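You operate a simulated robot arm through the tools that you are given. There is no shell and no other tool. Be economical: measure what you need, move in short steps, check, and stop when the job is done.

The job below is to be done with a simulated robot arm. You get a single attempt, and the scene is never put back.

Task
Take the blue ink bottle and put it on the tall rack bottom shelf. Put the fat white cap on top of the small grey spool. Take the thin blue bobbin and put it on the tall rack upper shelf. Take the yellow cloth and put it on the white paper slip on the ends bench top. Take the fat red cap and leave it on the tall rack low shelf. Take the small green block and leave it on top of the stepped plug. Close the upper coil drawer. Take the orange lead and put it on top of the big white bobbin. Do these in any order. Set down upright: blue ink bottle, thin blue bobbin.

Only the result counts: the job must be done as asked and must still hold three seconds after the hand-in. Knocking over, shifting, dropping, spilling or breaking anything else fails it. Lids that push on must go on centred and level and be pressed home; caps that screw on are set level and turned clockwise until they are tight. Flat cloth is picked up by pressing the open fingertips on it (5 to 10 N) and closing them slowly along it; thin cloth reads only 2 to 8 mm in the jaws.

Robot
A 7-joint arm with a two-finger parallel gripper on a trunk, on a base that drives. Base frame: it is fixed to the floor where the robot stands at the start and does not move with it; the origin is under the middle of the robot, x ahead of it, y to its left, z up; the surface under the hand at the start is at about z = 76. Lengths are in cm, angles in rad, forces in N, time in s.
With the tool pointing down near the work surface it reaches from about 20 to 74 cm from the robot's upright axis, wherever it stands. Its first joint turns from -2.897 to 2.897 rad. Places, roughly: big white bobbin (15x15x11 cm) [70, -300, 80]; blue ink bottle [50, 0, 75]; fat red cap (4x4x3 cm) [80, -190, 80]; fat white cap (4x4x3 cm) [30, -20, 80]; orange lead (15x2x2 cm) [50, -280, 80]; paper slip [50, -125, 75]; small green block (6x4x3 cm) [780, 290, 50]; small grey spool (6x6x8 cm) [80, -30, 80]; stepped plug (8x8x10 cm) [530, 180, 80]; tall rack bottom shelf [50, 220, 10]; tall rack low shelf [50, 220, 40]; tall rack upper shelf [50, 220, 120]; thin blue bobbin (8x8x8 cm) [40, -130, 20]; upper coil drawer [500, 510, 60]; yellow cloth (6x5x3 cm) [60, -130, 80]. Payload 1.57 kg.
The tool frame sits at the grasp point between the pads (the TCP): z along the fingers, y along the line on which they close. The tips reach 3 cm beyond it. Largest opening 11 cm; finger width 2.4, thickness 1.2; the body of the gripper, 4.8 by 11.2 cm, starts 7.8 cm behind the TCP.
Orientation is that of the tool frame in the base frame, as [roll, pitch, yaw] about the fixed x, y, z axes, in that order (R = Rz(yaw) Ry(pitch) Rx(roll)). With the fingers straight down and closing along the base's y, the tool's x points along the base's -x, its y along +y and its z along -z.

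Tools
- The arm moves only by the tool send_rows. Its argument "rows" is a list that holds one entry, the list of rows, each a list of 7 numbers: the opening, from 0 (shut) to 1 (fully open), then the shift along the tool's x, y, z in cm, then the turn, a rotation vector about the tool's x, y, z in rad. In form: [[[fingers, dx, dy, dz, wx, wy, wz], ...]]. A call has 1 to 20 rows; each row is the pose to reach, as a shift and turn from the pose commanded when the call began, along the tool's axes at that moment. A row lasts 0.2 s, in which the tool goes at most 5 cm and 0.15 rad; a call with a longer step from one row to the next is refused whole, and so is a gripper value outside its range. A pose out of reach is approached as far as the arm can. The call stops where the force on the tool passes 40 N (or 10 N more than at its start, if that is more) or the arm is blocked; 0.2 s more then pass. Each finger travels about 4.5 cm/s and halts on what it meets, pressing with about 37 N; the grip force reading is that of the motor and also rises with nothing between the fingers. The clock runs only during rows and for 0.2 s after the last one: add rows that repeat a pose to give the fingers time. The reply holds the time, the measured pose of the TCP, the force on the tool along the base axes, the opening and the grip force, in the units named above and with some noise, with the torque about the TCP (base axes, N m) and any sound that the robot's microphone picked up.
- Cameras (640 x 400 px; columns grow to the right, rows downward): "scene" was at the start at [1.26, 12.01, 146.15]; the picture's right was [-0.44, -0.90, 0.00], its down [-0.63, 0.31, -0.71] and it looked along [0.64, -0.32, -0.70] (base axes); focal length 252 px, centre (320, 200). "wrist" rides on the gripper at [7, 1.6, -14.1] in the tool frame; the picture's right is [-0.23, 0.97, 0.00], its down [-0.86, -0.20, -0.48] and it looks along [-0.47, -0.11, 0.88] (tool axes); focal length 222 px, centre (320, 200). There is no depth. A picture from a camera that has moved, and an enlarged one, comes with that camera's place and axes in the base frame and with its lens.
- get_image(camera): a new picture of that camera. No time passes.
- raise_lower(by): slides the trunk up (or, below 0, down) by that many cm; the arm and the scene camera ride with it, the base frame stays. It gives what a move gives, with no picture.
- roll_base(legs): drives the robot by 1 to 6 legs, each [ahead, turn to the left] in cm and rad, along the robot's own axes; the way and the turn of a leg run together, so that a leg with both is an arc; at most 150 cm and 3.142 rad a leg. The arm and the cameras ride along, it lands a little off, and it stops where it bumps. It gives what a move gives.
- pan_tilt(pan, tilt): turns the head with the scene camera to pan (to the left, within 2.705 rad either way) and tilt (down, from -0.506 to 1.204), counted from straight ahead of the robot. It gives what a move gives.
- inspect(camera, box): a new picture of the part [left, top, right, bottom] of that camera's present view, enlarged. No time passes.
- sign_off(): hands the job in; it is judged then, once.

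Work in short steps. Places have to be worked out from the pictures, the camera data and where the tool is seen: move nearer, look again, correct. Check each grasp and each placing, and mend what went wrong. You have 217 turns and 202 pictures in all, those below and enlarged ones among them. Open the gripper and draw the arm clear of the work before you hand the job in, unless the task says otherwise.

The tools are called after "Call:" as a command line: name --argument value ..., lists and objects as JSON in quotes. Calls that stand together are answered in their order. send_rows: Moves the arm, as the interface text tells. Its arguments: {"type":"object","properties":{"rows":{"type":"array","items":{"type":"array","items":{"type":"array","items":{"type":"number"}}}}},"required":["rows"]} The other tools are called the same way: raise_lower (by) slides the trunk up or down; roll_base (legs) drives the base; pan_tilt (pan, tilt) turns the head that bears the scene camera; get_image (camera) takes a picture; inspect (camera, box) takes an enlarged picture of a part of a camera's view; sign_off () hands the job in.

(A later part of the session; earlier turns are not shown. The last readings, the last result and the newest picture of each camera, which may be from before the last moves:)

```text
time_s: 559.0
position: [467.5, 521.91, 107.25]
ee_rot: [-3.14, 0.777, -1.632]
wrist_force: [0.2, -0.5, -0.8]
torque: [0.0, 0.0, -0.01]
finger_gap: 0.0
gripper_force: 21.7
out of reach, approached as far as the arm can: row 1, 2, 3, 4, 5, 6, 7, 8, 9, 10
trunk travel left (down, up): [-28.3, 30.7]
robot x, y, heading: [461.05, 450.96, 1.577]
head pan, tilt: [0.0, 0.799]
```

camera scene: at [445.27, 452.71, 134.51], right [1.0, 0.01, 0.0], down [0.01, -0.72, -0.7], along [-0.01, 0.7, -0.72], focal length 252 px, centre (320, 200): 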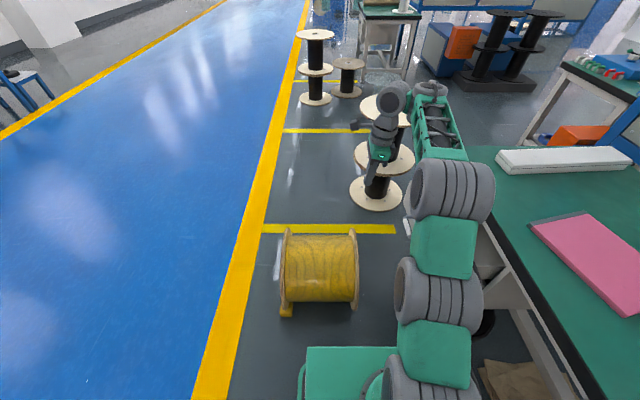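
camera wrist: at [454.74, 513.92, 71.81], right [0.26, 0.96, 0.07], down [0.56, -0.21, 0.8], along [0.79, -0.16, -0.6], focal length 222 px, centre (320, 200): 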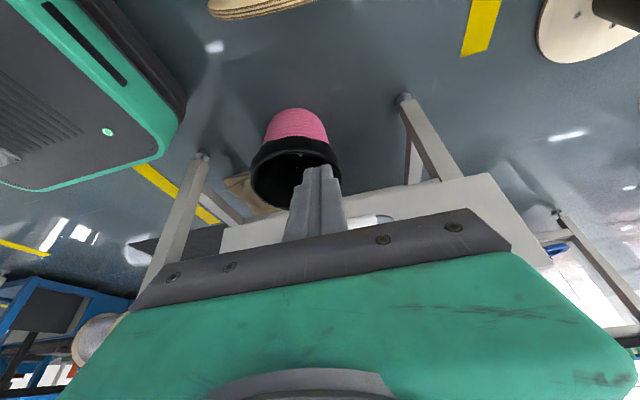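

The arm's elbow posture is stuck; stretch it nearly straight ahead first to release it.

Call:
send_rows --rows '[[[0, -2.1, 0, 2.1, 0, 0, 0], [0, -4.2, 0, 4.2, 0, 0, 0], [0, -6.3, 0, 6.3, 0, 0, 0], [0, -8.4, 0, 8.4, 0, 0, 0], [0, -8.4, 0, 8.4, 0, 0, 0]]]'

Call:
send_rows --rows '[[[0, 3, 0, 0, 0, 0, 0], [0, 6, 0, -0.5, 0, 0, 0], [0, 9, 0, -1, 0, 0, 0], [0, 12, 0, -2, 0, 0, 0], [0, 15, 0, -3, 0, 0, 0], [0, 18, 0, -4, 0, 0, 0], [0, 21, 0, -5, 0, 0, 0], [0, 21, 0, -5, 0, 0, 0]]]'

Call:
get_image --camera "scene"

```text
time_s: 560.2
position: [468.12, 532.62, 105.45]
ee_rot: [-3.135, 0.788, -1.63]
wrist_force: [-0.1, -0.2, 0.7]
torque: [-0.02, 0.0, 0.0]
finger_gap: 0.0
gripper_force: 21.3
out of reach, approached as far as the arm can: row 1
trunk travel left (down, up): [-28.3, 30.7]
robot x, y, heading: [460.7, 451.0, 1.579]
head pan, tilt: [0.0, 0.799]
```

```text
time_s: 562.0
position: [468.66, 522.81, 103.39]
ee_rot: [3.127, 0.728, -1.632]
wrist_force: [0.2, 0.7, -0.1]
torque: [-0.02, 0.0, -0.04]
finger_gap: 0.0
gripper_force: 21.2
out of reach, approached as far as the arm can: row 1, 2, 3, 4, 5, 6, 7, 8
trunk travel left (down, up): [-28.3, 30.7]
robot x, y, heading: [460.29, 450.17, 1.583]
head pan, tilt: [0.0, 0.799]
```

```text
34 pictures are left
camera scene: at [445.27, 452.71, 134.51], right [1.0, 0.01, 0.0], down [0.01, -0.72, -0.7], along [-0.01, 0.7, -0.72], focal length 252 px, centre (320, 200)
```

scene: 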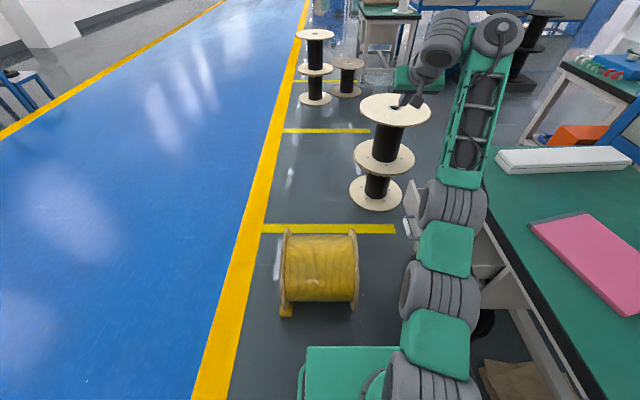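

The wrist is folded back beyond the forearm. Tilt the tool well outward in place to unfold that.

Call:
send_rows --rows '[[[0, 0, 0, 0, 0, -0.1, 0], [0, 0, 0, 0, 0, -0.2, 0], [0, 0, 0, 0, 0, -0.3, 0], [0, 0, 0, 0, 0, -0.4, 0], [0, 0, 0, 0, 0, -0.5, 0], [0, 0, 0, 0, 0, -0.6, 0], [0, 0, 0, 0, 0, -0.6, 0]]]'

Call:
send_rows --rows '[[[0, 0, 0, -2.5, 0, 0, 0], [0, 0, 0, -5, 0, 0, 0], [0, 0, 0, -7.5, 0, 0, 0], [0, 0, 0, -10, 0, 0, 0], [0, 0, 0, -12.5, 0, 0, 0], [0, 0, 0, -15, 0, 0, 0], [0, 0, 0, -15, 0, 0, 0]]]'

```text
time_s: 563.6
position: [468.79, 522.8, 103.53]
ee_rot: [3.127, 0.727, -1.631]
wrist_force: [0.2, 0.4, -0.1]
torque: [-0.02, -0.04, 0.02]
finger_gap: 0.01
gripper_force: 21.2
out of reach, approached as far as the arm can: row 1, 2, 3, 4, 5, 6, 7
trunk travel left (down, up): [-28.3, 30.7]
robot x, y, heading: [461.06, 450.6, 1.583]
head pan, tilt: [0.0, 0.799]
```

```text
time_s: 565.2
position: [468.42, 513.36, 116.0]
ee_rot: [3.126, 0.725, -1.631]
wrist_force: [1.1, -0.4, -0.4]
torque: [0.0, -0.03, 0.01]
finger_gap: 0.03
gripper_force: 21.9
out of reach, approached as far as the arm can: row 1, 2, 3, 4, 5, 6, 7
trunk travel left (down, up): [-28.3, 30.7]
robot x, y, heading: [460.65, 450.45, 1.578]
head pan, tilt: [0.0, 0.799]
```

Ease the tilt, pull inward and down in the radial direction to recover a compact posture.

Call:
send_rows --rows '[[[0, 1, 0, -1, 0, 0.1, 0], [0, 3, 0, -2, 0, 0.2, 0], [0, 5, 0, -3, 0, 0.3, 0], [0, 7, 0, -4, 0, 0.4, 0], [0, 9, 0, -4, 0, 0.5, 0], [0, 11, 0, -4, 0, 0.6, 0], [0, 13, 0, -4, 0, 0.7, 0], [0, 15, 0, -3, 0, 0.7, 0], [0, 17, 0, -2, 0, 0.7, 0], [0, 17, 0, -2, 0, 0.7, 0]]]'

```text
time_s: 567.5
position: [467.42, 499.5, 106.03]
ee_rot: [3.132, 0.03, -1.623]
wrist_force: [0.4, 0.4, 0.0]
torque: [0.01, 0.0, 0.0]
finger_gap: 0.02
gripper_force: 21.7
out of reach, approached as far as the arm can: row 2, 3, 4
trunk travel left (down, up): [-28.3, 30.7]
robot x, y, heading: [460.71, 450.42, 1.579]
head pan, tilt: [0.0, 0.799]
```

Recovered. Lower the trunk 16 cm, then tilt out again while lowering at a compact radius.

Call:
raise_lower --by -16

Call:
send_rows --rows '[[[0, 0.3, 0, 2, 0, -0.1, 0.04], [0, 0.6, 0, 4, 0, -0.2, 0.08], [0, 0.9, 0, 6, 0, -0.3, 0.12], [0, 1.2, 0, 8, 0, -0.4, 0.16], [0, 1.5, 0, 10, 0, -0.5, 0.2], [0, 1.8, 0, 12, 0, -0.6, 0.24], [0, 2.1, 0, 14, 0, -0.7, 0.28], [0, 2.4, 0, 16, 0, -0.8, 0.32], [0, 2.7, 0, 18, 0, -0.9, 0.36], [0, 3, 0, 20, 0, -0.95, 0.4], [0, 3, 0, 20, 0, -0.95, 0.4]]]'

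```text
time_s: 569.3
position: [467.52, 499.51, 90.14]
ee_rot: [3.131, 0.028, -1.623]
wrist_force: [0.2, -0.6, -0.4]
torque: [0.0, 0.02, 0.03]
finger_gap: 0.0
gripper_force: 21.4
trunk travel left (down, up): [-12.3, 46.7]
robot x, y, heading: [460.76, 450.73, 1.578]
head pan, tilt: [0.0, 0.799]
```

```text
time_s: 571.5
position: [466.04, 507.72, 102.6]
ee_rot: [2.578, 1.064, -2.545]
wrist_force: [-1.2, 2.4, -0.8]
torque: [-0.06, -0.14, -0.26]
finger_gap: 0.02
gripper_force: 21.0
out of reach, approached as far as the arm can: row 4, 5, 6, 7, 8, 9
trunk travel left (down, up): [-12.3, 46.7]
robot x, y, heading: [460.99, 450.53, 1.582]
head pan, tilt: [0.0, 0.799]
stopped in row 10: the force on the tool passed its limit at 46 N (the readings are from after the stop); the commanded pose is now the measured one
```

The tool now points radially outward (tilt ~1.15) with a roll error; fix the roll and lower the trunk.

Call:
send_rows --rows '[[[0, 0, 0, 0, 0, 0, -0.1], [0, 0, 0, 0, 0, 0, -0.2], [0, 0, 0, 0, 0, 0, -0.29], [0, 0, 0, -2, 0, 0, -0.29], [0, 0, 0, -4, 0, 0, -0.29], [0, 0, 0, -4, 0, 0, -0.29]]]'

Call:
raise_lower --by -11.5

Call:
pan_tilt --pan -0.2 --tilt 0.7

Call:
get_image --camera "scene"

```text
time_s: 572.9
position: [465.16, 503.91, 104.86]
ee_rot: [3.13, 1.16, -1.933]
wrist_force: [-0.2, 0.5, -0.5]
torque: [0.02, 0.03, 0.03]
finger_gap: 0.02
gripper_force: 20.9
trunk travel left (down, up): [-12.3, 46.7]
robot x, y, heading: [460.6, 450.4, 1.585]
head pan, tilt: [0.0, 0.799]
```

```text
time_s: 574.3
position: [465.47, 503.9, 93.47]
ee_rot: [3.124, 1.163, -1.94]
wrist_force: [0.0, -0.5, 0.4]
torque: [0.03, -0.02, 0.01]
finger_gap: 0.0
gripper_force: 20.8
trunk travel left (down, up): [-0.8, 58.2]
robot x, y, heading: [460.93, 450.62, 1.587]
head pan, tilt: [0.0, 0.799]
```

```text
time_s: 575.1
position: [465.41, 504.01, 93.35]
ee_rot: [3.123, 1.16, -1.94]
wrist_force: [0.1, 0.5, -0.2]
torque: [-0.01, 0.01, -0.01]
finger_gap: 0.0
gripper_force: 21.5
trunk travel left (down, up): [-0.8, 58.2]
robot x, y, heading: [460.77, 450.69, 1.585]
head pan, tilt: [-0.201, 0.7]
```

```text
33 pictures are left
camera scene: at [446.94, 453.44, 107.75], right [0.98, -0.19, 0.0], down [-0.12, -0.64, -0.76], along [0.14, 0.75, -0.65], focal length 252 px, centre (320, 200)
```

scene: 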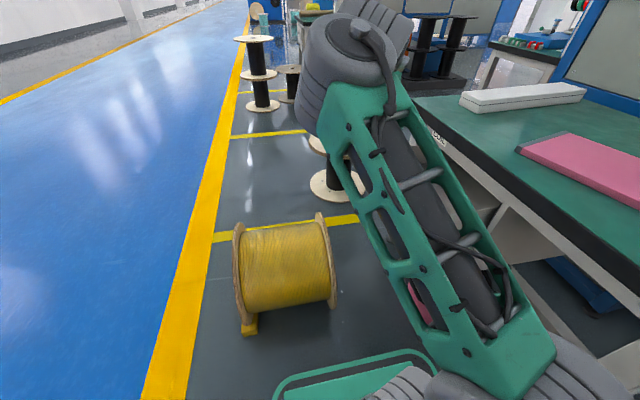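

Synced and well-posed. Go down to (473,497,62).

Call:
send_rows --rows '[[[0, 3.7, -1.2, 1.1, 0, 0, 0], [0, 7.5, -2.4, 2.2, 0, 0, 0], [0, 11.2, -3.6, 3.3, 0, 0, 0], [0, 15, -4.8, 4.5, 0, 0, 0], [0, 18.7, -6, 5.6, 0, 0, 0], [0, 22.4, -7.2, 6.7, 0, 0, 0], [0, 26.2, -8.4, 7.8, 0, 0, 0], [0, 29.9, -9.6, 8.9, 0, 0, 0], [0, 29.9, -9.6, 8.9, 0, 0, 0]]]'

Call:
get_image --camera "wrist"

```text
time_s: 575.7
position: [462.35, 507.46, 75.86]
ee_rot: [-2.935, 0.962, -1.662]
wrist_force: [-1.1, -0.6, 0.0]
torque: [0.0, 0.02, 0.01]
finger_gap: 0.01
gripper_force: 21.7
trunk travel left (down, up): [-0.8, 58.2]
robot x, y, heading: [460.55, 450.84, 1.583]
head pan, tilt: [-0.201, 0.7]
stopped in row 3: the arm was blocked; the commanded pose is now the measured one
```

```text
32 pictures are left
camera wrist: at [456.33, 492.92, 77.79], right [-0.92, 0.38, 0.07], down [0.1, 0.06, 0.99], along [0.37, 0.92, -0.1], focal length 222 px, centre (320, 200)
```

wrist: 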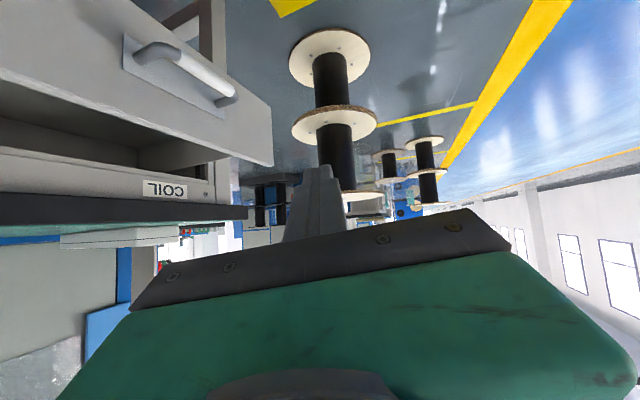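

The elbow is hitting the table on the right. Better: stand facing the table (+x) just right of the drum, so the elbow swings free. Raise, back out and reposition.

Call:
raise_lower --by 38

Call:
roll_base --legs '[[-28, 0], [0, -1.585], [-90, 0], [40, 0.9], [40, -0.9]]'

Call:
pan_tilt --pan 0.5 --tilt 0.8

Call:
get_image --camera "scene"

```text
time_s: 579.4
position: [462.33, 506.59, 115.11]
ee_rot: [-2.944, 0.985, -1.674]
wrist_force: [0.0, 0.4, 0.3]
torque: [-0.01, 0.02, 0.02]
finger_gap: 0.02
gripper_force: 21.6
trunk travel left (down, up): [-38.8, 20.2]
robot x, y, heading: [460.98, 450.31, 1.589]
head pan, tilt: [-0.201, 0.7]
```

```text
time_s: 594.0
position: [498.73, 453.57, 114.58]
ee_rot: [-2.937, 0.974, 3.036]
wrist_force: [0.3, 0.3, -0.3]
torque: [0.01, 0.01, 0.01]
finger_gap: 0.02
gripper_force: 21.1
trunk travel left (down, up): [-38.8, 20.2]
robot x, y, heading: [442.94, 455.94, -0.001]
head pan, tilt: [-0.201, 0.7]
```

```text
time_s: 595.0
position: [498.83, 453.58, 114.57]
ee_rot: [-2.931, 0.969, 3.039]
wrist_force: [-0.1, 0.3, -0.7]
torque: [0.0, -0.02, 0.01]
finger_gap: 0.0
gripper_force: 20.8
trunk travel left (down, up): [-38.8, 20.2]
robot x, y, heading: [442.36, 455.98, 0.002]
head pan, tilt: [0.499, 0.799]
```

```text
31 pictures are left
camera scene: at [443.56, 475.3, 145.01], right [0.48, -0.88, 0.0], down [-0.63, -0.34, -0.7], along [0.61, 0.33, -0.72], focal length 252 px, centre (320, 200)
```

scene: 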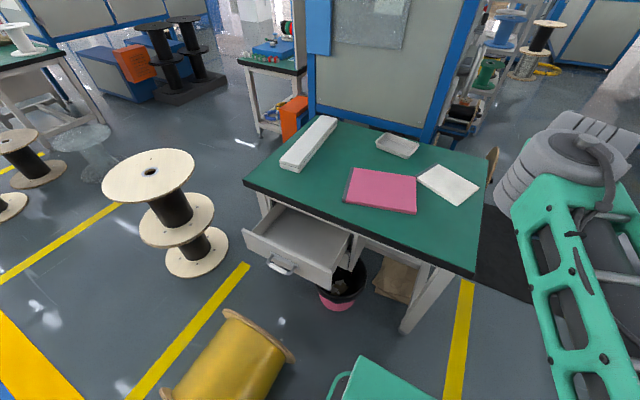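

Ideal stand: drawer panel at x≈482, right end y≈492. Swing the arm left to in front of the panel.

Call:
send_rows --rows '[[[0, 2.9, 2.9, -2, -0.059, -0.003, -0.028], [0, 5.9, 5.9, -4, -0.117, -0.006, -0.057], [0, 8.8, 8.8, -5.9, -0.176, -0.009, -0.085], [0, 11.7, 11.7, -7.9, -0.235, -0.012, -0.113], [0, 14.7, 14.6, -9.9, -0.293, -0.015, -0.142], [0, 17.6, 17.6, -11.9, -0.352, -0.018, -0.17], [0, 20.5, 20.5, -13.8, -0.411, -0.021, -0.198], [0, 23.5, 23.4, -15.8, -0.469, -0.024, -0.227], [0, 26.4, 26.3, -17.8, -0.528, -0.027, -0.255], [0, 29.3, 29.3, -19.8, -0.587, -0.03, -0.283], [0, 32.3, 32.2, -21.7, -0.645, -0.033, -0.312], [0, 35.2, 35.1, -23.7, -0.704, -0.036, -0.34], [0, 35.2, 35.1, -23.7, -0.704, -0.036, -0.34]]]'

```text
time_s: 597.9
position: [469.68, 495.96, 94.61]
ee_rot: [-3.141, 0.975, -2.644]
wrist_force: [-0.4, 0.2, 0.0]
torque: [0.01, -0.03, -0.04]
finger_gap: 0.0
gripper_force: 20.9
trunk travel left (down, up): [-38.8, 20.2]
robot x, y, heading: [442.65, 455.89, -0.001]
head pan, tilt: [0.499, 0.799]
```

Exact. Now lower with the trunk to z≈61.

Call:
raise_lower --by -33.5

Call:
get_image --camera "wrist"

```text
time_s: 601.1
position: [469.79, 495.96, 61.08]
ee_rot: [-3.141, 0.975, -2.642]
wrist_force: [0.0, -1.1, 0.5]
torque: [0.01, 0.02, 0.0]
finger_gap: 0.0
gripper_force: 21.4
trunk travel left (down, up): [-5.3, 53.7]
robot x, y, heading: [442.85, 455.77, -0.001]
head pan, tilt: [0.499, 0.799]
```

```text
30 pictures are left
camera wrist: at [455.27, 489.91, 63.12], right [-0.35, 0.92, 0.19], down [0.17, -0.14, 0.98], along [0.92, 0.38, -0.11], focal length 222 px, centre (320, 200)
```

wrist: 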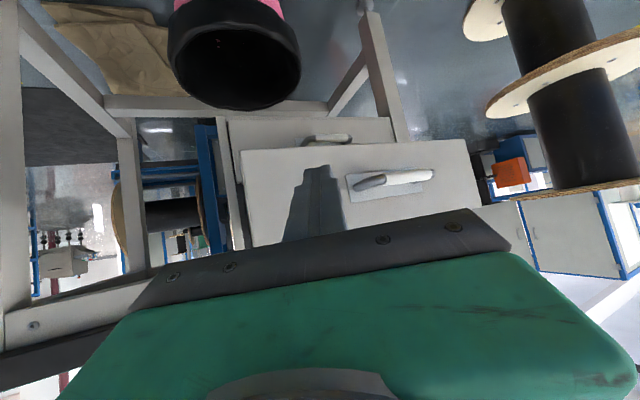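

Fingers are in front of the panel beside the handle. Push in +x; the call stops on high force.

Call:
send_rows --rows '[[[0, -1.5, -1.4, 2.2, 0, 0, 0], [0, -3, -2.9, 4.4, 0, 0, 0], [0, -4.4, -4.3, 6.5, 0, 0, 0], [0, -5.2, -5, 7.6, 0, 0, 0], [0, -5.9, -5.7, 8.7, 0, 0, 0], [0, -6.6, -6.5, 9.8, 0, 0, 0], [0, -7.4, -7.2, 10.9, 0, 0, 0], [0, -8.1, -7.9, 12, 0, 0, 0], [0, -8.9, -8.6, 13.1, 0, 0, 0], [0, -9.6, -9.3, 14.2, 0, 0, 0], [0, -10.3, -10.1, 15.3, 0, 0, 0], [0, -11.1, -10.8, 16.3, 0, 0, 0], [0, -11.8, -11.5, 17.4, 0, 0, 0], [0, -12.1, -11.7, 17.8, 0, 0, 0], [0, -12.1, -11.7, 17.8, 0, 0, 0]]]'

Call:
get_image --camera "wrist"

```text
time_s: 604.3
position: [494.42, 495.92, 60.93]
ee_rot: [-3.141, 0.976, -2.645]
wrist_force: [0.1, 0.1, 0.7]
torque: [0.02, 0.0, 0.01]
finger_gap: 0.0
gripper_force: 21.5
trunk travel left (down, up): [-5.3, 53.7]
robot x, y, heading: [442.51, 455.97, -0.003]
head pan, tilt: [0.499, 0.799]
```

```text
29 pictures are left
camera wrist: at [479.81, 489.92, 63.05], right [-0.35, 0.92, 0.19], down [0.17, -0.14, 0.98], along [0.92, 0.38, -0.11], focal length 222 px, centre (320, 200)
```

wrist: 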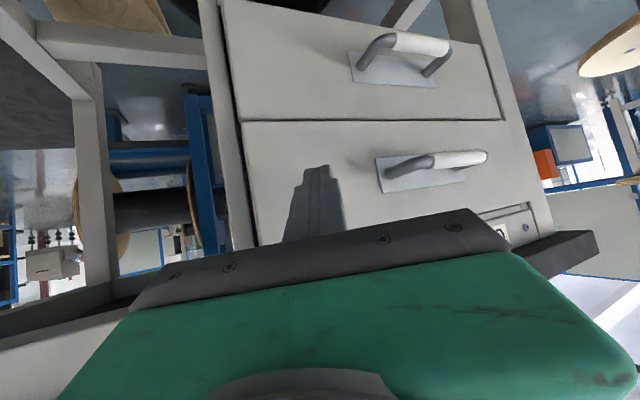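

The drawer is nearly flush with the lower one. Push further until firm contact.

Call:
send_rows --rows '[[[0, -0.4, -0.4, 0.6, 0, 0, 0], [0, -0.8, -0.8, 1.2, 0, 0, 0], [0, -1.2, -1.2, 1.8, 0, 0, 0], [0, -1.6, -1.6, 2.4, 0, 0, 0], [0, -2, -2, 3, 0, 0, 0], [0, -2.4, -2.4, 3.6, 0, 0, 0]]]'

Call:
get_image --camera "wrist"

```text
time_s: 605.3
position: [496.91, 495.89, 61.0]
ee_rot: [-3.141, 0.97, -2.639]
wrist_force: [-24.6, -15.3, 11.7]
torque: [-0.04, -0.21, -0.37]
finger_gap: 0.0
gripper_force: 21.4
trunk travel left (down, up): [-5.3, 53.7]
robot x, y, heading: [442.34, 455.78, 0.004]
head pan, tilt: [0.499, 0.799]
stopped in row 4: the force on the tool passed its limit at 56 N (the readings are from after the stop); the commanded pose is now the measured one
```

```text
28 pictures are left
camera wrist: at [482.37, 489.87, 63.17], right [-0.36, 0.92, 0.19], down [0.17, -0.13, 0.98], along [0.92, 0.38, -0.11], focal length 222 px, centre (320, 200)
```

wrist: 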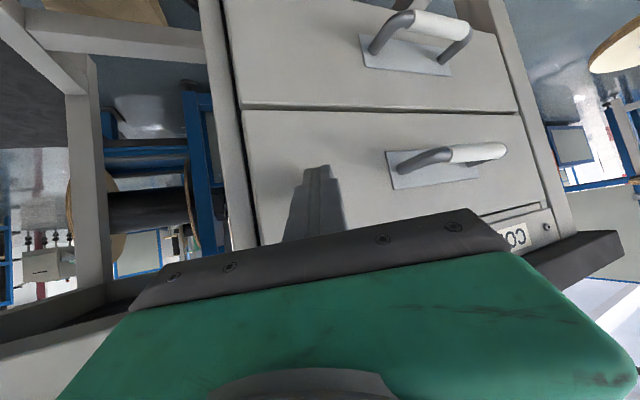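

Drawer closed firmly (56 N stop). Withdraw, raise, and back out toward the aisle to find the green block.

Call:
send_rows --rows '[[[0, 1.5, 1.4, -2.2, 0, 0, 0], [0, 3.5, 3.4, -5.1, 0, 0, 0], [0, 5.9, 5.7, -8.7, 0, 0, 0], [0, 8.4, 8.2, -12.3, 0, 0, 0], [0, 10.8, 10.5, -16, 0, 0, 0], [0, 12.3, 12, -18.2, 0, 0, 0]]]'

Call:
raise_lower --by 36

Call:
roll_base --legs '[[-40, 0], [0, -0.9]]'

Call:
pan_tilt --pan 0.5 --tilt 0.3

Call:
get_image --camera "scene"

```text
refused: row 4 steps farther than a row can; nothing moved
```

```text
time_s: 606.8
position: [496.82, 495.7, 70.9]
ee_rot: [-3.131, 0.941, -2.629]
wrist_force: [-1.0, -1.2, 0.7]
torque: [0.0, -0.01, -0.02]
finger_gap: 0.0
gripper_force: 21.9
trunk travel left (down, up): [-16.7, 42.3]
robot x, y, heading: [442.68, 455.33, 0.004]
head pan, tilt: [0.499, 0.799]
stopped: the force on the tool passed its limit at 50 N (the readings are from after the stop); the commanded pose is now the measured one
```

```text
time_s: 611.6
position: [467.29, 437.98, 70.64]
ee_rot: [-3.13, 0.941, 2.752]
wrist_force: [0.1, 0.6, -1.3]
torque: [0.01, -0.02, 0.05]
finger_gap: 0.0
gripper_force: 21.3
trunk travel left (down, up): [-16.7, 42.3]
robot x, y, heading: [402.23, 455.83, -0.895]
head pan, tilt: [0.499, 0.799]
```

```text
time_s: 612.5
position: [467.36, 438.05, 70.7]
ee_rot: [-3.131, 0.94, 2.753]
wrist_force: [-0.4, -0.4, -0.3]
torque: [0.01, -0.01, -0.01]
finger_gap: 0.02
gripper_force: 21.5
trunk travel left (down, up): [-16.7, 42.3]
robot x, y, heading: [402.15, 455.66, -0.904]
head pan, tilt: [0.499, 0.3]
```

```text
27 pictures are left
camera scene: at [419.4, 466.64, 127.31], right [-0.39, -0.92, 0.0], down [-0.27, 0.12, -0.95], along [0.88, -0.37, -0.3], focal length 252 px, centre (320, 200)
```

scene: 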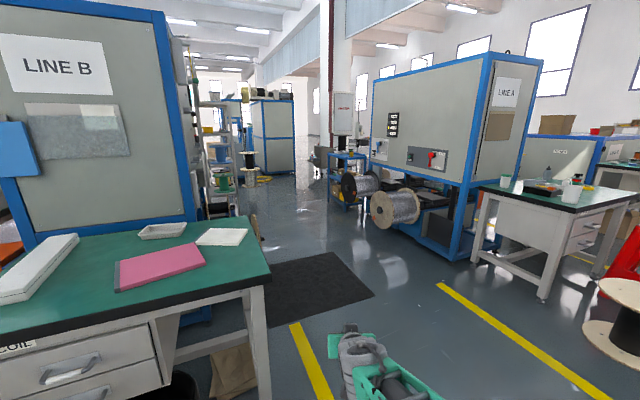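

Drawer is shut. The green block should be near the small blue stand at (340,170); zoom there and at the right-hand table for the stepped plug.

Call:
inspect --camera "scene" --box '[280, 130, 420, 230]'

Call:
inspect --camera "scene" --box '[470, 140, 640, 260]'

```text
4.00 times, centred on (350, 180) of scene
camera zoom: at [419.4, 466.64, 127.31], right [-0.39, -0.92, 0.0], down [-0.27, 0.12, -0.95], along [0.88, -0.37, -0.3], focal length 1007 px, centre (200, 280)
```

zoom: 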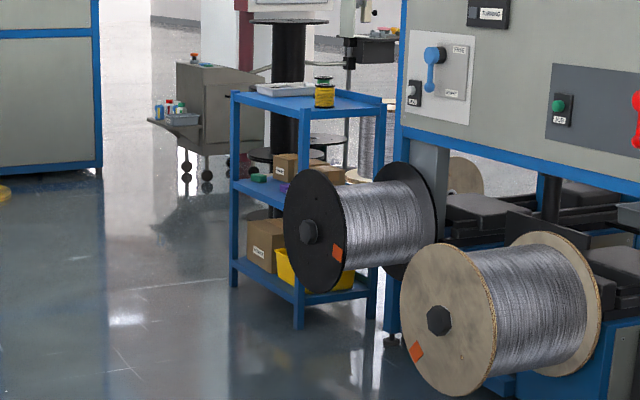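

```text
3.33 times, centred on (555, 200) of scene
camera zoom: at [419.4, 466.64, 127.31], right [-0.39, -0.92, 0.0], down [-0.27, 0.12, -0.95], along [0.88, -0.37, -0.3], focal length 839 px, centre (-463, 200)
```

zoom: 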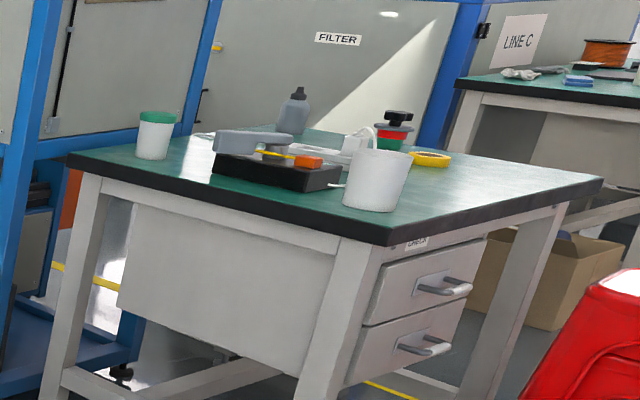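

The green block sits on the blue trolley's middle shelf near (759,295,50); the trolley spans x 719–773, y 269–300. Raise the arm and drive between the stations to (757,385), then face -y.

Call:
raise_lower --by 35

Call:
roll_base --legs '[[68, 0], [0, 0.86], [150, 0], [150, 0], [5, -1.5]]'

Call:
pan_tilt --pan -0.1 --tilt 0.7

Call:
get_image --camera "scene"

```text
time_s: 616.0
position: [467.39, 438.02, 105.68]
ee_rot: [-3.13, 0.941, 2.754]
wrist_force: [-0.3, -0.2, 0.1]
torque: [-0.01, -0.02, -0.01]
finger_gap: 0.0
gripper_force: 21.3
trunk travel left (down, up): [-51.7, 7.3]
robot x, y, heading: [402.33, 455.55, -0.902]
head pan, tilt: [0.499, 0.3]
```

```text
time_s: 639.6
position: [786.5, 330.92, 105.8]
ee_rot: [-3.131, 0.941, 2.102]
wrist_force: [0.1, -0.2, -0.1]
torque: [-0.01, 0.0, -0.01]
finger_gap: 0.0
gripper_force: 21.1
trunk travel left (down, up): [-51.7, 7.3]
robot x, y, heading: [745.72, 384.25, -1.551]
head pan, tilt: [0.499, 0.3]
```

```text
time_s: 640.6
position: [786.53, 330.67, 105.69]
ee_rot: [-3.13, 0.94, 2.1]
wrist_force: [-0.3, 0.2, 0.4]
torque: [0.01, 0.01, 0.03]
finger_gap: 0.0
gripper_force: 20.9
trunk travel left (down, up): [-51.7, 7.3]
robot x, y, heading: [745.7, 384.6, -1.549]
head pan, tilt: [-0.099, 0.7]
```

```text
24 pictures are left
camera scene: at [760.32, 382.23, 158.71], right [-1.0, 0.08, 0.0], down [0.05, 0.64, -0.77], along [-0.06, -0.76, -0.64], focal length 252 px, centre (320, 200)
```

scene: 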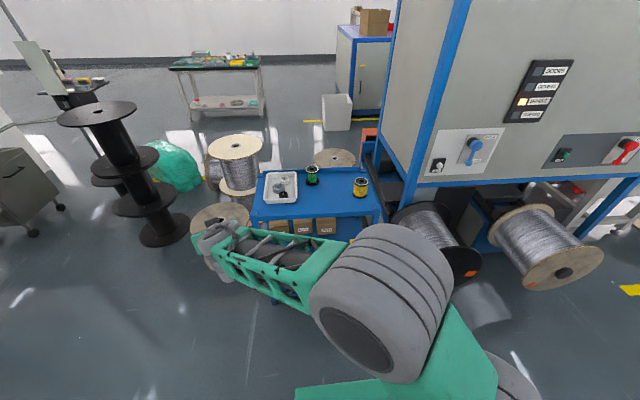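

Trolley top spans x 726–784, y≤301, right ahead. Bring the tool in front of its middle shelf and lower the trunk.

Call:
send_rows --rows '[[[0.6, 2.3, -3.4, 0.9, 0.065, 0, 0.047], [0.6, 4.7, -6.8, 1.7, 0.129, 0, 0.094], [0.6, 7, -10.3, 2.6, 0.194, 0, 0.142], [0.6, 9.4, -13.7, 3.4, 0.258, 0, 0.189], [0.6, 11.7, -17.1, 4.3, 0.323, 0, 0.236], [0.6, 11.7, -17.1, 4.3, 0.323, 0, 0.236]]]'

Call:
raise_lower --by -32

Call:
get_image --camera "wrist"

```text
time_s: 642.0
position: [769.78, 325.24, 93.86]
ee_rot: [-3.132, 0.942, 1.698]
wrist_force: [-0.1, 0.2, 0.2]
torque: [-0.01, 0.0, -0.03]
finger_gap: 6.61
gripper_force: 0.0
trunk travel left (down, up): [-51.7, 7.3]
robot x, y, heading: [745.67, 384.43, -1.556]
head pan, tilt: [-0.099, 0.7]
```

```text
time_s: 645.2
position: [769.78, 325.34, 62.03]
ee_rot: [-3.133, 0.942, 1.698]
wrist_force: [0.2, -0.6, -0.5]
torque: [0.02, 0.04, 0.0]
finger_gap: 6.61
gripper_force: 0.2
trunk travel left (down, up): [-19.7, 39.3]
robot x, y, heading: [745.39, 384.35, -1.553]
head pan, tilt: [-0.099, 0.7]
```

```text
23 pictures are left
camera wrist: at [769.42, 340.87, 64.54], right [0.98, -0.02, 0.18], down [-0.18, -0.14, 0.97], along [0.01, -0.99, -0.14], focal length 222 px, centre (320, 200)
```

wrist: 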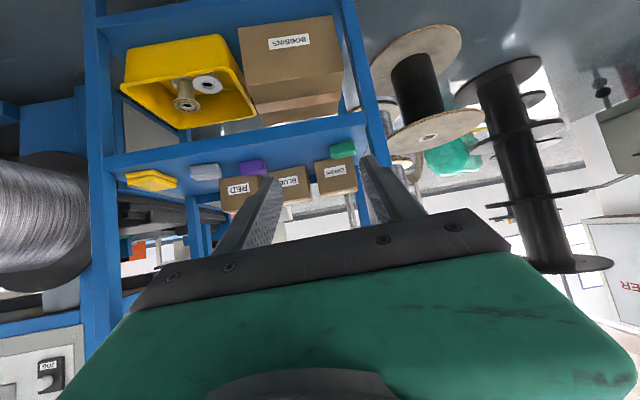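

Green block at ≈(776,296.5,49) on the middle shelf, near the corner post. Zoom to judge clearances.

Call:
inspect --camera "wrist" --box '[290, 100, 410, 190]'

```text
4.44 times, centred on (350, 145) of wrist
camera zoom: at [769.42, 340.87, 64.54], right [0.98, -0.02, 0.18], down [-0.18, -0.14, 0.97], along [0.01, -0.99, -0.14], focal length 987 px, centre (187, 444)
```

zoom: 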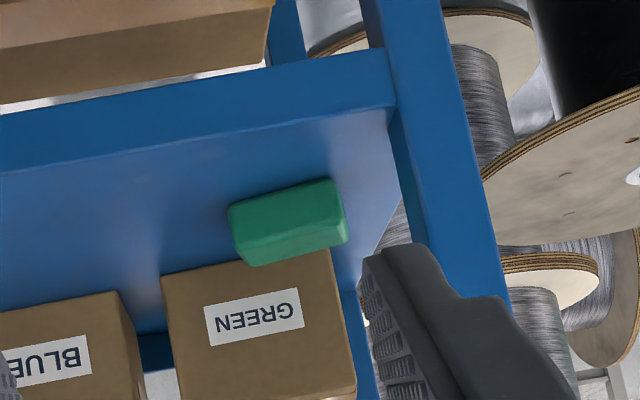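

Shelf z≈46.2; block centre ≈(776.9,293.3), post just right of it. Approach with az rotated ~13° so the right finger clears the post; go to pre-grasp.

Call:
send_rows --rows '[[[0.68, -1.6, 0, 3.7, -0.036, 0, -0.026], [0.68, -3.2, 0, 7.4, -0.071, 0, -0.052], [0.68, -4.8, 0, 11, -0.107, 0, -0.078], [0.68, -6.4, 0, 14.7, -0.142, 0, -0.104], [0.68, -8, 0, 18.4, -0.178, 0, -0.13], [0.68, -8, 0, 18.4, -0.178, 0, -0.13]]]'

Call:
get_image --camera "wrist"

```text
time_s: 646.6
position: [771.97, 306.01, 57.43]
ee_rot: [-3.132, 0.941, 1.919]
wrist_force: [0.5, -0.2, -0.4]
torque: [0.03, -0.01, 0.02]
finger_gap: 7.47
gripper_force: 0.1
trunk travel left (down, up): [-19.7, 39.3]
robot x, y, heading: [745.95, 384.23, -1.55]
head pan, tilt: [-0.099, 0.7]
```

```text
21 pictures are left
camera wrist: at [768.34, 321.1, 60.0], right [0.96, 0.2, 0.18], down [-0.14, -0.17, 0.97], along [0.23, -0.96, -0.14], focal length 222 px, centre (320, 200)
```

wrist: 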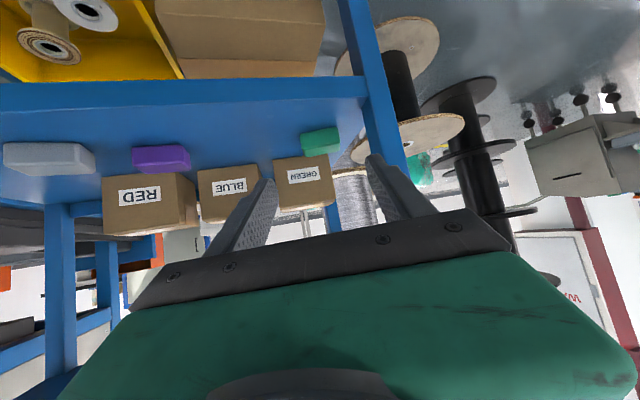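

Aligned. Advance 14 cm along the tool and close.

Call:
send_rows --rows '[[[0.68, 0, 0, 4, 0, 0, 0], [0.68, 0, 0.1, 8, 0, 0, 0], [0.68, 0, 0.1, 11.5, 0, 0, 0], [0.68, 0, 0.1, 14, 0, 0, 0], [0.68, 0, 0.1, 14, 0, 0, 0], [0.45, 0, 0.1, 14, 0, 0, 0], [0.3, 0, 0.1, 14, 0, 0, 0], [0.2, 0, 0.1, 14, 0, 0, 0], [0.2, 0, 0.1, 14, 0, 0, 0], [0.2, 0, 0.1, 14, 0, 0, 0]]]'

Call:
get_image --camera "wrist"

```text
time_s: 648.8
position: [775.41, 296.53, 49.61]
ee_rot: [-3.13, 0.944, 1.92]
wrist_force: [0.1, 0.3, -0.4]
torque: [0.01, -0.04, -0.02]
finger_gap: 2.19
gripper_force: 0.1
out of reach, approached as far as the arm can: row 4, 5, 6, 7, 8, 9, 10
trunk travel left (down, up): [-19.7, 39.3]
robot x, y, heading: [745.73, 383.89, -1.549]
head pan, tilt: [-0.099, 0.7]
```

```text
20 pictures are left
camera wrist: at [771.75, 311.76, 52.37], right [0.96, 0.2, 0.18], down [-0.14, -0.17, 0.97], along [0.23, -0.96, -0.14], focal length 222 px, centre (320, 200)
```

wrist: 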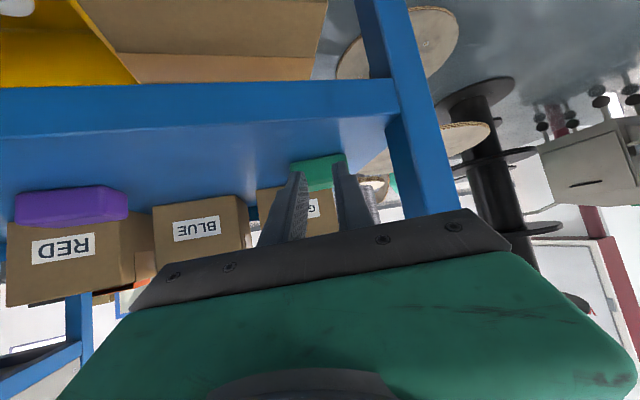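

The arm ran out of reach 2 cm short. Open, retract along the tool, and drive 17 cm closer.

Call:
send_rows --rows '[[[0.4, 0, 0, -2, 0, 0, 0], [0.68, 0, 0, -6, 0, 0, 0], [0.68, 0, 0, -10, 0, 0, 0], [0.68, 0, 0, -14, 0, 0, 0], [0.68, 0, 0, -18, 0, 0, 0], [0.68, 0, 0, -22, 0, 0, 0], [0.68, 0, 0, -26, 0, 0, 0], [0.68, 0, 0, -28, 0, 0, 0], [0.68, 0, 0, -28, 0, 0, 0]]]'

Call:
roll_base --legs '[[17, 0.02]]'

Call:
get_image --camera "wrist"

```text
time_s: 650.8
position: [767.93, 317.92, 66.38]
ee_rot: [-3.131, 0.942, 1.92]
wrist_force: [0.1, -0.4, 0.5]
torque: [-0.02, 0.0, -0.02]
finger_gap: 7.49
gripper_force: 0.1
trunk travel left (down, up): [-19.7, 39.3]
robot x, y, heading: [745.38, 384.46, -1.551]
head pan, tilt: [-0.099, 0.7]
```

```text
time_s: 652.2
position: [769.99, 301.21, 66.4]
ee_rot: [-3.131, 0.943, 1.941]
wrist_force: [-0.5, -0.8, 0.1]
torque: [0.0, -0.02, -0.01]
finger_gap: 7.5
gripper_force: 0.1
trunk travel left (down, up): [-19.7, 39.3]
robot x, y, heading: [745.88, 366.77, -1.53]
head pan, tilt: [-0.099, 0.7]
```

```text
19 pictures are left
camera wrist: at [765.81, 316.38, 68.98], right [0.96, 0.22, 0.18], down [-0.14, -0.18, 0.97], along [0.25, -0.96, -0.14], focal length 222 px, centre (320, 200)
```

wrist: 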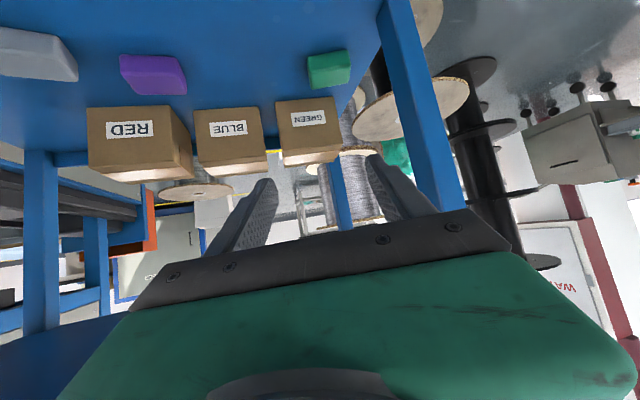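

Block now seen at ≈(777,291). Move straight in and close.

Call:
send_rows --rows '[[[0.68, 2.4, 0.8, 3, 0, 0, 0], [0.68, 4.8, 1.5, 6.5, 0, 0, 0], [0.68, 6.6, 2.1, 10.5, 0, 0, 0], [0.68, 7.9, 2.6, 14.5, 0, 0, 0], [0.68, 7.95, 2.8, 18, 0, 0, 0], [0.68, 7.95, 2.8, 18.3, 0, 0, 0], [0.68, 7.95, 2.8, 18.3, 0, 0, 0], [0.5, 7.95, 2.8, 18.3, 0, 0, 0], [0.35, 7.95, 2.8, 18.3, 0, 0, 0], [0.2, 7.95, 2.8, 18.3, 0, 0, 0], [0.2, 7.95, 2.8, 18.3, 0, 0, 0], [0.2, 7.95, 2.8, 18.3, 0, 0, 0]]]'

Call:
get_image --camera "wrist"

```text
time_s: 654.8
position: [775.81, 292.8, 49.2]
ee_rot: [-3.132, 0.944, 1.94]
wrist_force: [0.6, -0.2, 0.0]
torque: [-0.01, 0.05, 0.03]
finger_gap: 5.89
gripper_force: 37.0
trunk travel left (down, up): [-19.7, 39.3]
robot x, y, heading: [746.15, 367.24, -1.531]
head pan, tilt: [-0.099, 0.7]
```

```text
18 pictures are left
camera wrist: at [771.82, 307.95, 51.77], right [0.96, 0.22, 0.18], down [-0.14, -0.18, 0.97], along [0.25, -0.96, -0.14], focal length 222 px, centre (320, 200)
```

wrist: 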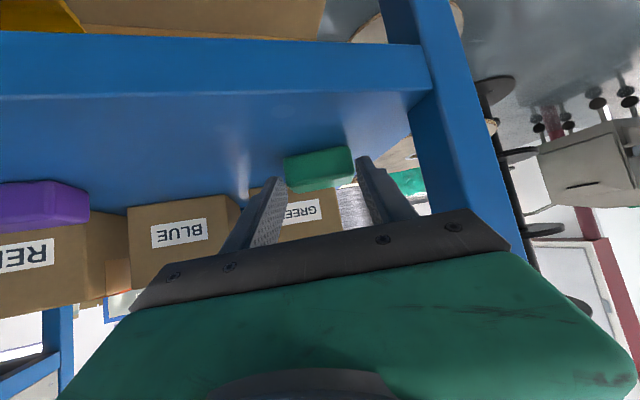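

Block gripped (5.9 cm). Lift slightly and retract, then back the base off.

Call:
send_rows --rows '[[[0.2, -0.8, 0, -0.6, 0, 0, 0], [0.2, -1.6, 0, -1.2, 0, 0, 0], [0.2, -1.6, 0, -3.5, 0, 0, 0], [0.2, -1.6, 0, -6.5, 0, 0, 0], [0.2, -1.6, 0, -9.5, 0, 0, 0], [0.2, -1.6, 0, -12.5, 0, 0, 0], [0.2, -1.6, 0, -15.5, 0, 0, 0], [0.2, -1.6, 0, -18.5, 0, 0, 0], [0.2, -1.6, 0, -20, 0, 0, 0]]]'

Call:
roll_base --legs '[[-26, 0]]'

Call:
raise_lower --by 36

Call:
roll_base --legs '[[0, 1.4], [-150, 0], [-75, 0]]'

```text
time_s: 656.8
position: [770.6, 307.19, 62.26]
ee_rot: [-3.133, 0.942, 1.942]
wrist_force: [-0.8, 0.8, -0.8]
torque: [0.03, -0.02, 0.01]
finger_gap: 5.92
gripper_force: 36.6
trunk travel left (down, up): [-19.7, 39.3]
robot x, y, heading: [746.2, 367.23, -1.529]
head pan, tilt: [-0.099, 0.7]
```

```text
time_s: 658.7
position: [769.91, 333.31, 62.29]
ee_rot: [-3.131, 0.942, 1.947]
wrist_force: [-1.0, -0.6, 0.2]
torque: [0.03, 0.02, 0.01]
finger_gap: 5.89
gripper_force: 36.5
trunk travel left (down, up): [-19.7, 39.3]
robot x, y, heading: [744.97, 393.06, -1.524]
head pan, tilt: [-0.099, 0.7]
```

```text
time_s: 662.2
position: [769.82, 333.41, 98.23]
ee_rot: [-3.132, 0.943, 1.948]
wrist_force: [0.4, 0.5, -1.1]
torque: [0.01, -0.01, 0.0]
finger_gap: 5.88
gripper_force: 37.4
trunk travel left (down, up): [-55.7, 3.3]
robot x, y, heading: [745.17, 392.84, -1.522]
head pan, tilt: [-0.099, 0.7]
```

```text
time_s: 672.1
position: [668.75, 428.64, 97.28]
ee_rot: [-3.086, 0.931, -2.916]
wrist_force: [0.1, 0.9, -0.7]
torque: [-0.02, -0.03, -0.03]
finger_gap: 0.01
gripper_force: 21.5
trunk travel left (down, up): [-55.7, 3.3]
robot x, y, heading: [604.71, 411.74, -0.163]
head pan, tilt: [-0.099, 0.7]
stopped in leg 2: the robot was blocked; the commanded pose is now the measured one
```

The block was knocked out of the grip when the base brushed the LINE B machine. Look for it on the floor.

Call:
pan_tilt --pan 0.35 --tilt 0.85

Call:
get_image --camera "scene"

```text
time_s: 673.0
position: [668.55, 428.09, 97.59]
ee_rot: [-3.09, 0.933, -2.919]
wrist_force: [-0.4, 0.3, -0.5]
torque: [0.02, 0.0, 0.01]
finger_gap: 0.02
gripper_force: 21.4
trunk travel left (down, up): [-55.7, 3.3]
robot x, y, heading: [604.71, 411.97, -0.17]
head pan, tilt: [0.351, 0.85]
```

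```text
17 pictures are left
camera scene: at [608.85, 429.06, 161.57], right [0.18, -0.98, 0.0], down [-0.74, -0.13, -0.66], along [0.65, 0.12, -0.75], focal length 252 px, centre (320, 200)
```

scene: 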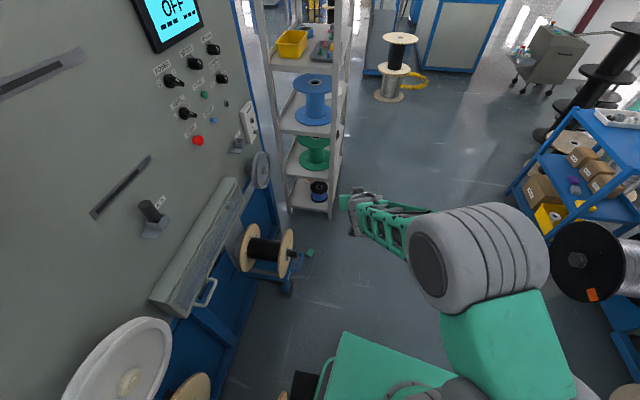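

Call:
inspect --camera "scene" --box '[240, 200, 380, 300]'

```text
4.00 times, centred on (310, 250) of scene
camera zoom: at [608.85, 429.06, 161.57], right [0.18, -0.98, 0.0], down [-0.74, -0.13, -0.66], along [0.65, 0.12, -0.75], focal length 1007 px, centre (360, 0)
```

zoom: 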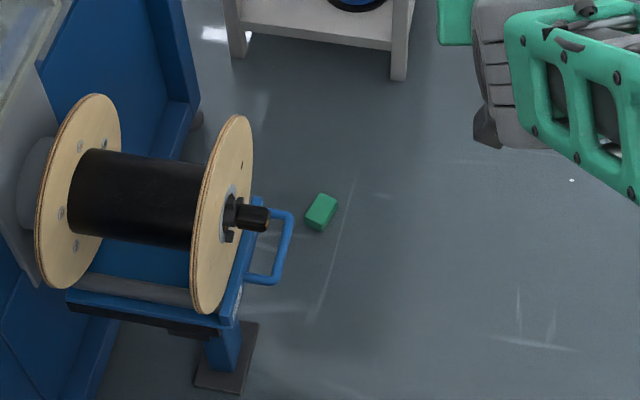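

The block lies on the floor at ≈(696.4,452). Drive closer with a slight left turn, then lower the trunk.

Call:
roll_base --legs '[[40, 0], [0, 0.4], [10, 0]]'

Call:
raise_lower --by -40

Call:
raise_lower --by -14

Call:
get_image --camera "wrist"

```text
time_s: 677.5
position: [706.04, 447.43, 97.31]
ee_rot: [-3.088, 0.932, -2.519]
wrist_force: [0.1, -0.8, -0.8]
torque: [-0.03, 0.0, 0.01]
finger_gap: 2.19
gripper_force: 0.1
trunk travel left (down, up): [-55.7, 3.3]
robot x, y, heading: [653.56, 407.18, 0.233]
head pan, tilt: [0.351, 0.85]
```

```text
time_s: 681.3
position: [706.04, 447.41, 57.42]
ee_rot: [-3.088, 0.932, -2.517]
wrist_force: [-0.1, 0.3, -0.1]
torque: [0.01, 0.01, 0.02]
finger_gap: 2.19
gripper_force: 0.1
trunk travel left (down, up): [-15.7, 43.3]
robot x, y, heading: [653.62, 407.42, 0.234]
head pan, tilt: [0.351, 0.85]
```

```text
time_s: 683.0
position: [706.03, 447.4, 43.42]
ee_rot: [-3.088, 0.933, -2.519]
wrist_force: [0.1, 0.0, 0.1]
torque: [0.01, 0.02, 0.01]
finger_gap: 2.21
gripper_force: 0.1
trunk travel left (down, up): [-1.7, 57.3]
robot x, y, heading: [653.48, 407.69, 0.234]
head pan, tilt: [0.351, 0.85]
```

```text
15 pictures are left
camera wrist: at [691.99, 440.41, 46.13], right [-0.42, 0.89, 0.15], down [0.2, -0.07, 0.98], along [0.88, 0.44, -0.14], focal length 222 px, centre (320, 200)
```

wrist: 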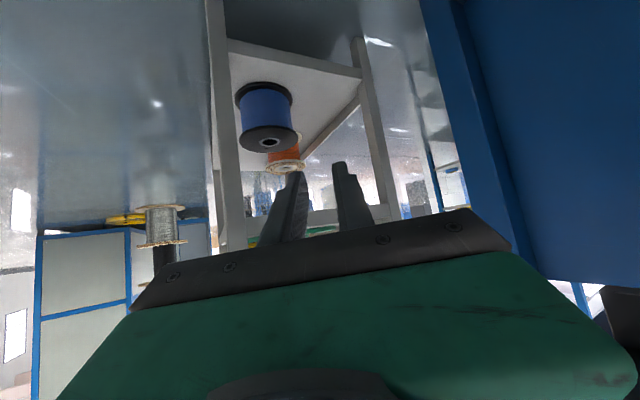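

Move over the block with the tool pointing about +y (clear of the spool stand), to z≈16.

Call:
send_rows --rows '[[[0.8, 3.7, 1, 1.4, -0.089, 0.02, -0.069], [0.8, 7.5, 2.1, 2.8, -0.177, 0.041, -0.137], [0.8, 11.2, 3.1, 4.2, -0.266, 0.061, -0.206], [0.8, 15, 4.1, 5.5, -0.354, 0.081, -0.274], [0.8, 18.7, 5.1, 6.9, -0.443, 0.101, -0.343], [0.8, 22.5, 6.2, 8.3, -0.531, 0.122, -0.411], [0.8, 26.2, 7.2, 9.7, -0.62, 0.142, -0.48], [0.8, 26.2, 7.2, 9.7, -0.62, 0.142, -0.48]]]'

Call:
get_image --camera "wrist"

```text
time_s: 684.8
position: [695.98, 448.5, 16.32]
ee_rot: [3.121, 0.777, -1.793]
wrist_force: [-1.1, 0.3, 0.2]
torque: [-0.01, -0.01, -0.01]
finger_gap: 8.79
gripper_force: 0.1
trunk travel left (down, up): [-1.7, 57.3]
robot x, y, heading: [653.51, 407.34, 0.234]
head pan, tilt: [0.351, 0.85]
```

```text
14 pictures are left
camera wrist: at [691.27, 434.37, 21.54], right [-0.92, 0.36, 0.17], down [0.27, 0.22, 0.94], along [0.3, 0.91, -0.3], focal length 222 px, centre (320, 200)
```

wrist: 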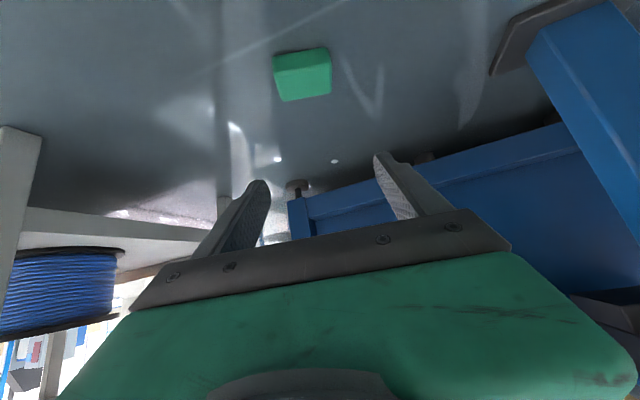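

Block at (696.5,452.2), nicely aligned. Descend, grip, and lift in one sequence.

Call:
send_rows --rows '[[[0.8, 2.5, 0.1, 3.5, 0, 0, 0], [0.8, 5, 0.2, 7, 0, 0, 0], [0.8, 7.1, 0.35, 9.8, 0, 0, 0], [0.8, 7.7, 0.35, 10.6, 0, 0, 0], [0.8, 7.7, 0.35, 10.6, 0, 0, 0], [0.55, 7.7, 0.35, 10.6, 0, 0, 0], [0.4, 7.7, 0.35, 10.6, 0, 0, 0], [0.2, 7.7, 0.35, 10.6, 0, 0, 0], [0.2, 7.7, 0.35, 10.6, 0, 0, 0], [0.2, 7.7, 0.35, 10.6, 0, 0, 0], [0.2, 7.2, 0.35, 10, 0, 0, 0], [0.2, 5.5, 0.35, 8.5, 0, 0, 0], [0.2, 3.5, 0.35, 6.5, 0, 0, 0], [0.2, 1, 0.35, 4, 0, 0, 0], [0.2, -1.5, 0.35, 1.5, 0, 0, 0], [0.2, -4, 0.35, -1, 0, 0, 0], [0.2, -6.5, 0.35, -3.5, 0, 0, 0], [0.2, -6.5, 0.35, -3.5, 0, 0, 0]]]'

Call:
raise_lower --by 40

Call:
raise_lower --by 15

Call:
get_image --camera "wrist"

```text
time_s: 688.6
position: [696.11, 450.74, 23.35]
ee_rot: [3.119, 0.777, -1.795]
wrist_force: [0.8, 0.8, -1.4]
torque: [-0.02, 0.02, 0.0]
finger_gap: 5.9
gripper_force: 36.6
trunk travel left (down, up): [-1.7, 57.3]
robot x, y, heading: [653.88, 407.31, 0.234]
head pan, tilt: [0.351, 0.85]
```

```text
time_s: 692.4
position: [696.14, 450.75, 63.37]
ee_rot: [3.12, 0.777, -1.793]
wrist_force: [-0.4, 0.1, -0.6]
torque: [0.0, 0.01, 0.04]
finger_gap: 5.89
gripper_force: 37.1
trunk travel left (down, up): [-41.7, 17.3]
robot x, y, heading: [653.2, 407.36, 0.237]
head pan, tilt: [0.351, 0.85]
```

```text
time_s: 694.1
position: [696.05, 450.73, 78.49]
ee_rot: [3.118, 0.776, -1.794]
wrist_force: [-1.1, 0.4, -0.3]
torque: [-0.01, -0.01, 0.0]
finger_gap: 5.88
gripper_force: 37.2
trunk travel left (down, up): [-56.7, 2.3]
robot x, y, heading: [653.72, 407.89, 0.239]
head pan, tilt: [0.351, 0.85]
```

```text
13 pictures are left
camera wrist: at [691.38, 436.48, 83.55], right [-0.92, 0.36, 0.17], down [0.27, 0.22, 0.94], along [0.3, 0.91, -0.3], focal length 222 px, centre (320, 200)
```

wrist: 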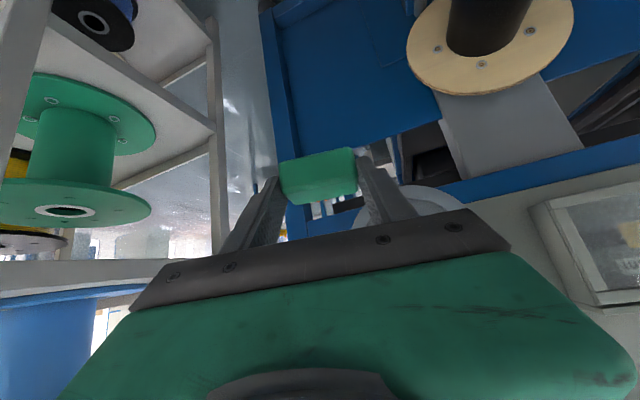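

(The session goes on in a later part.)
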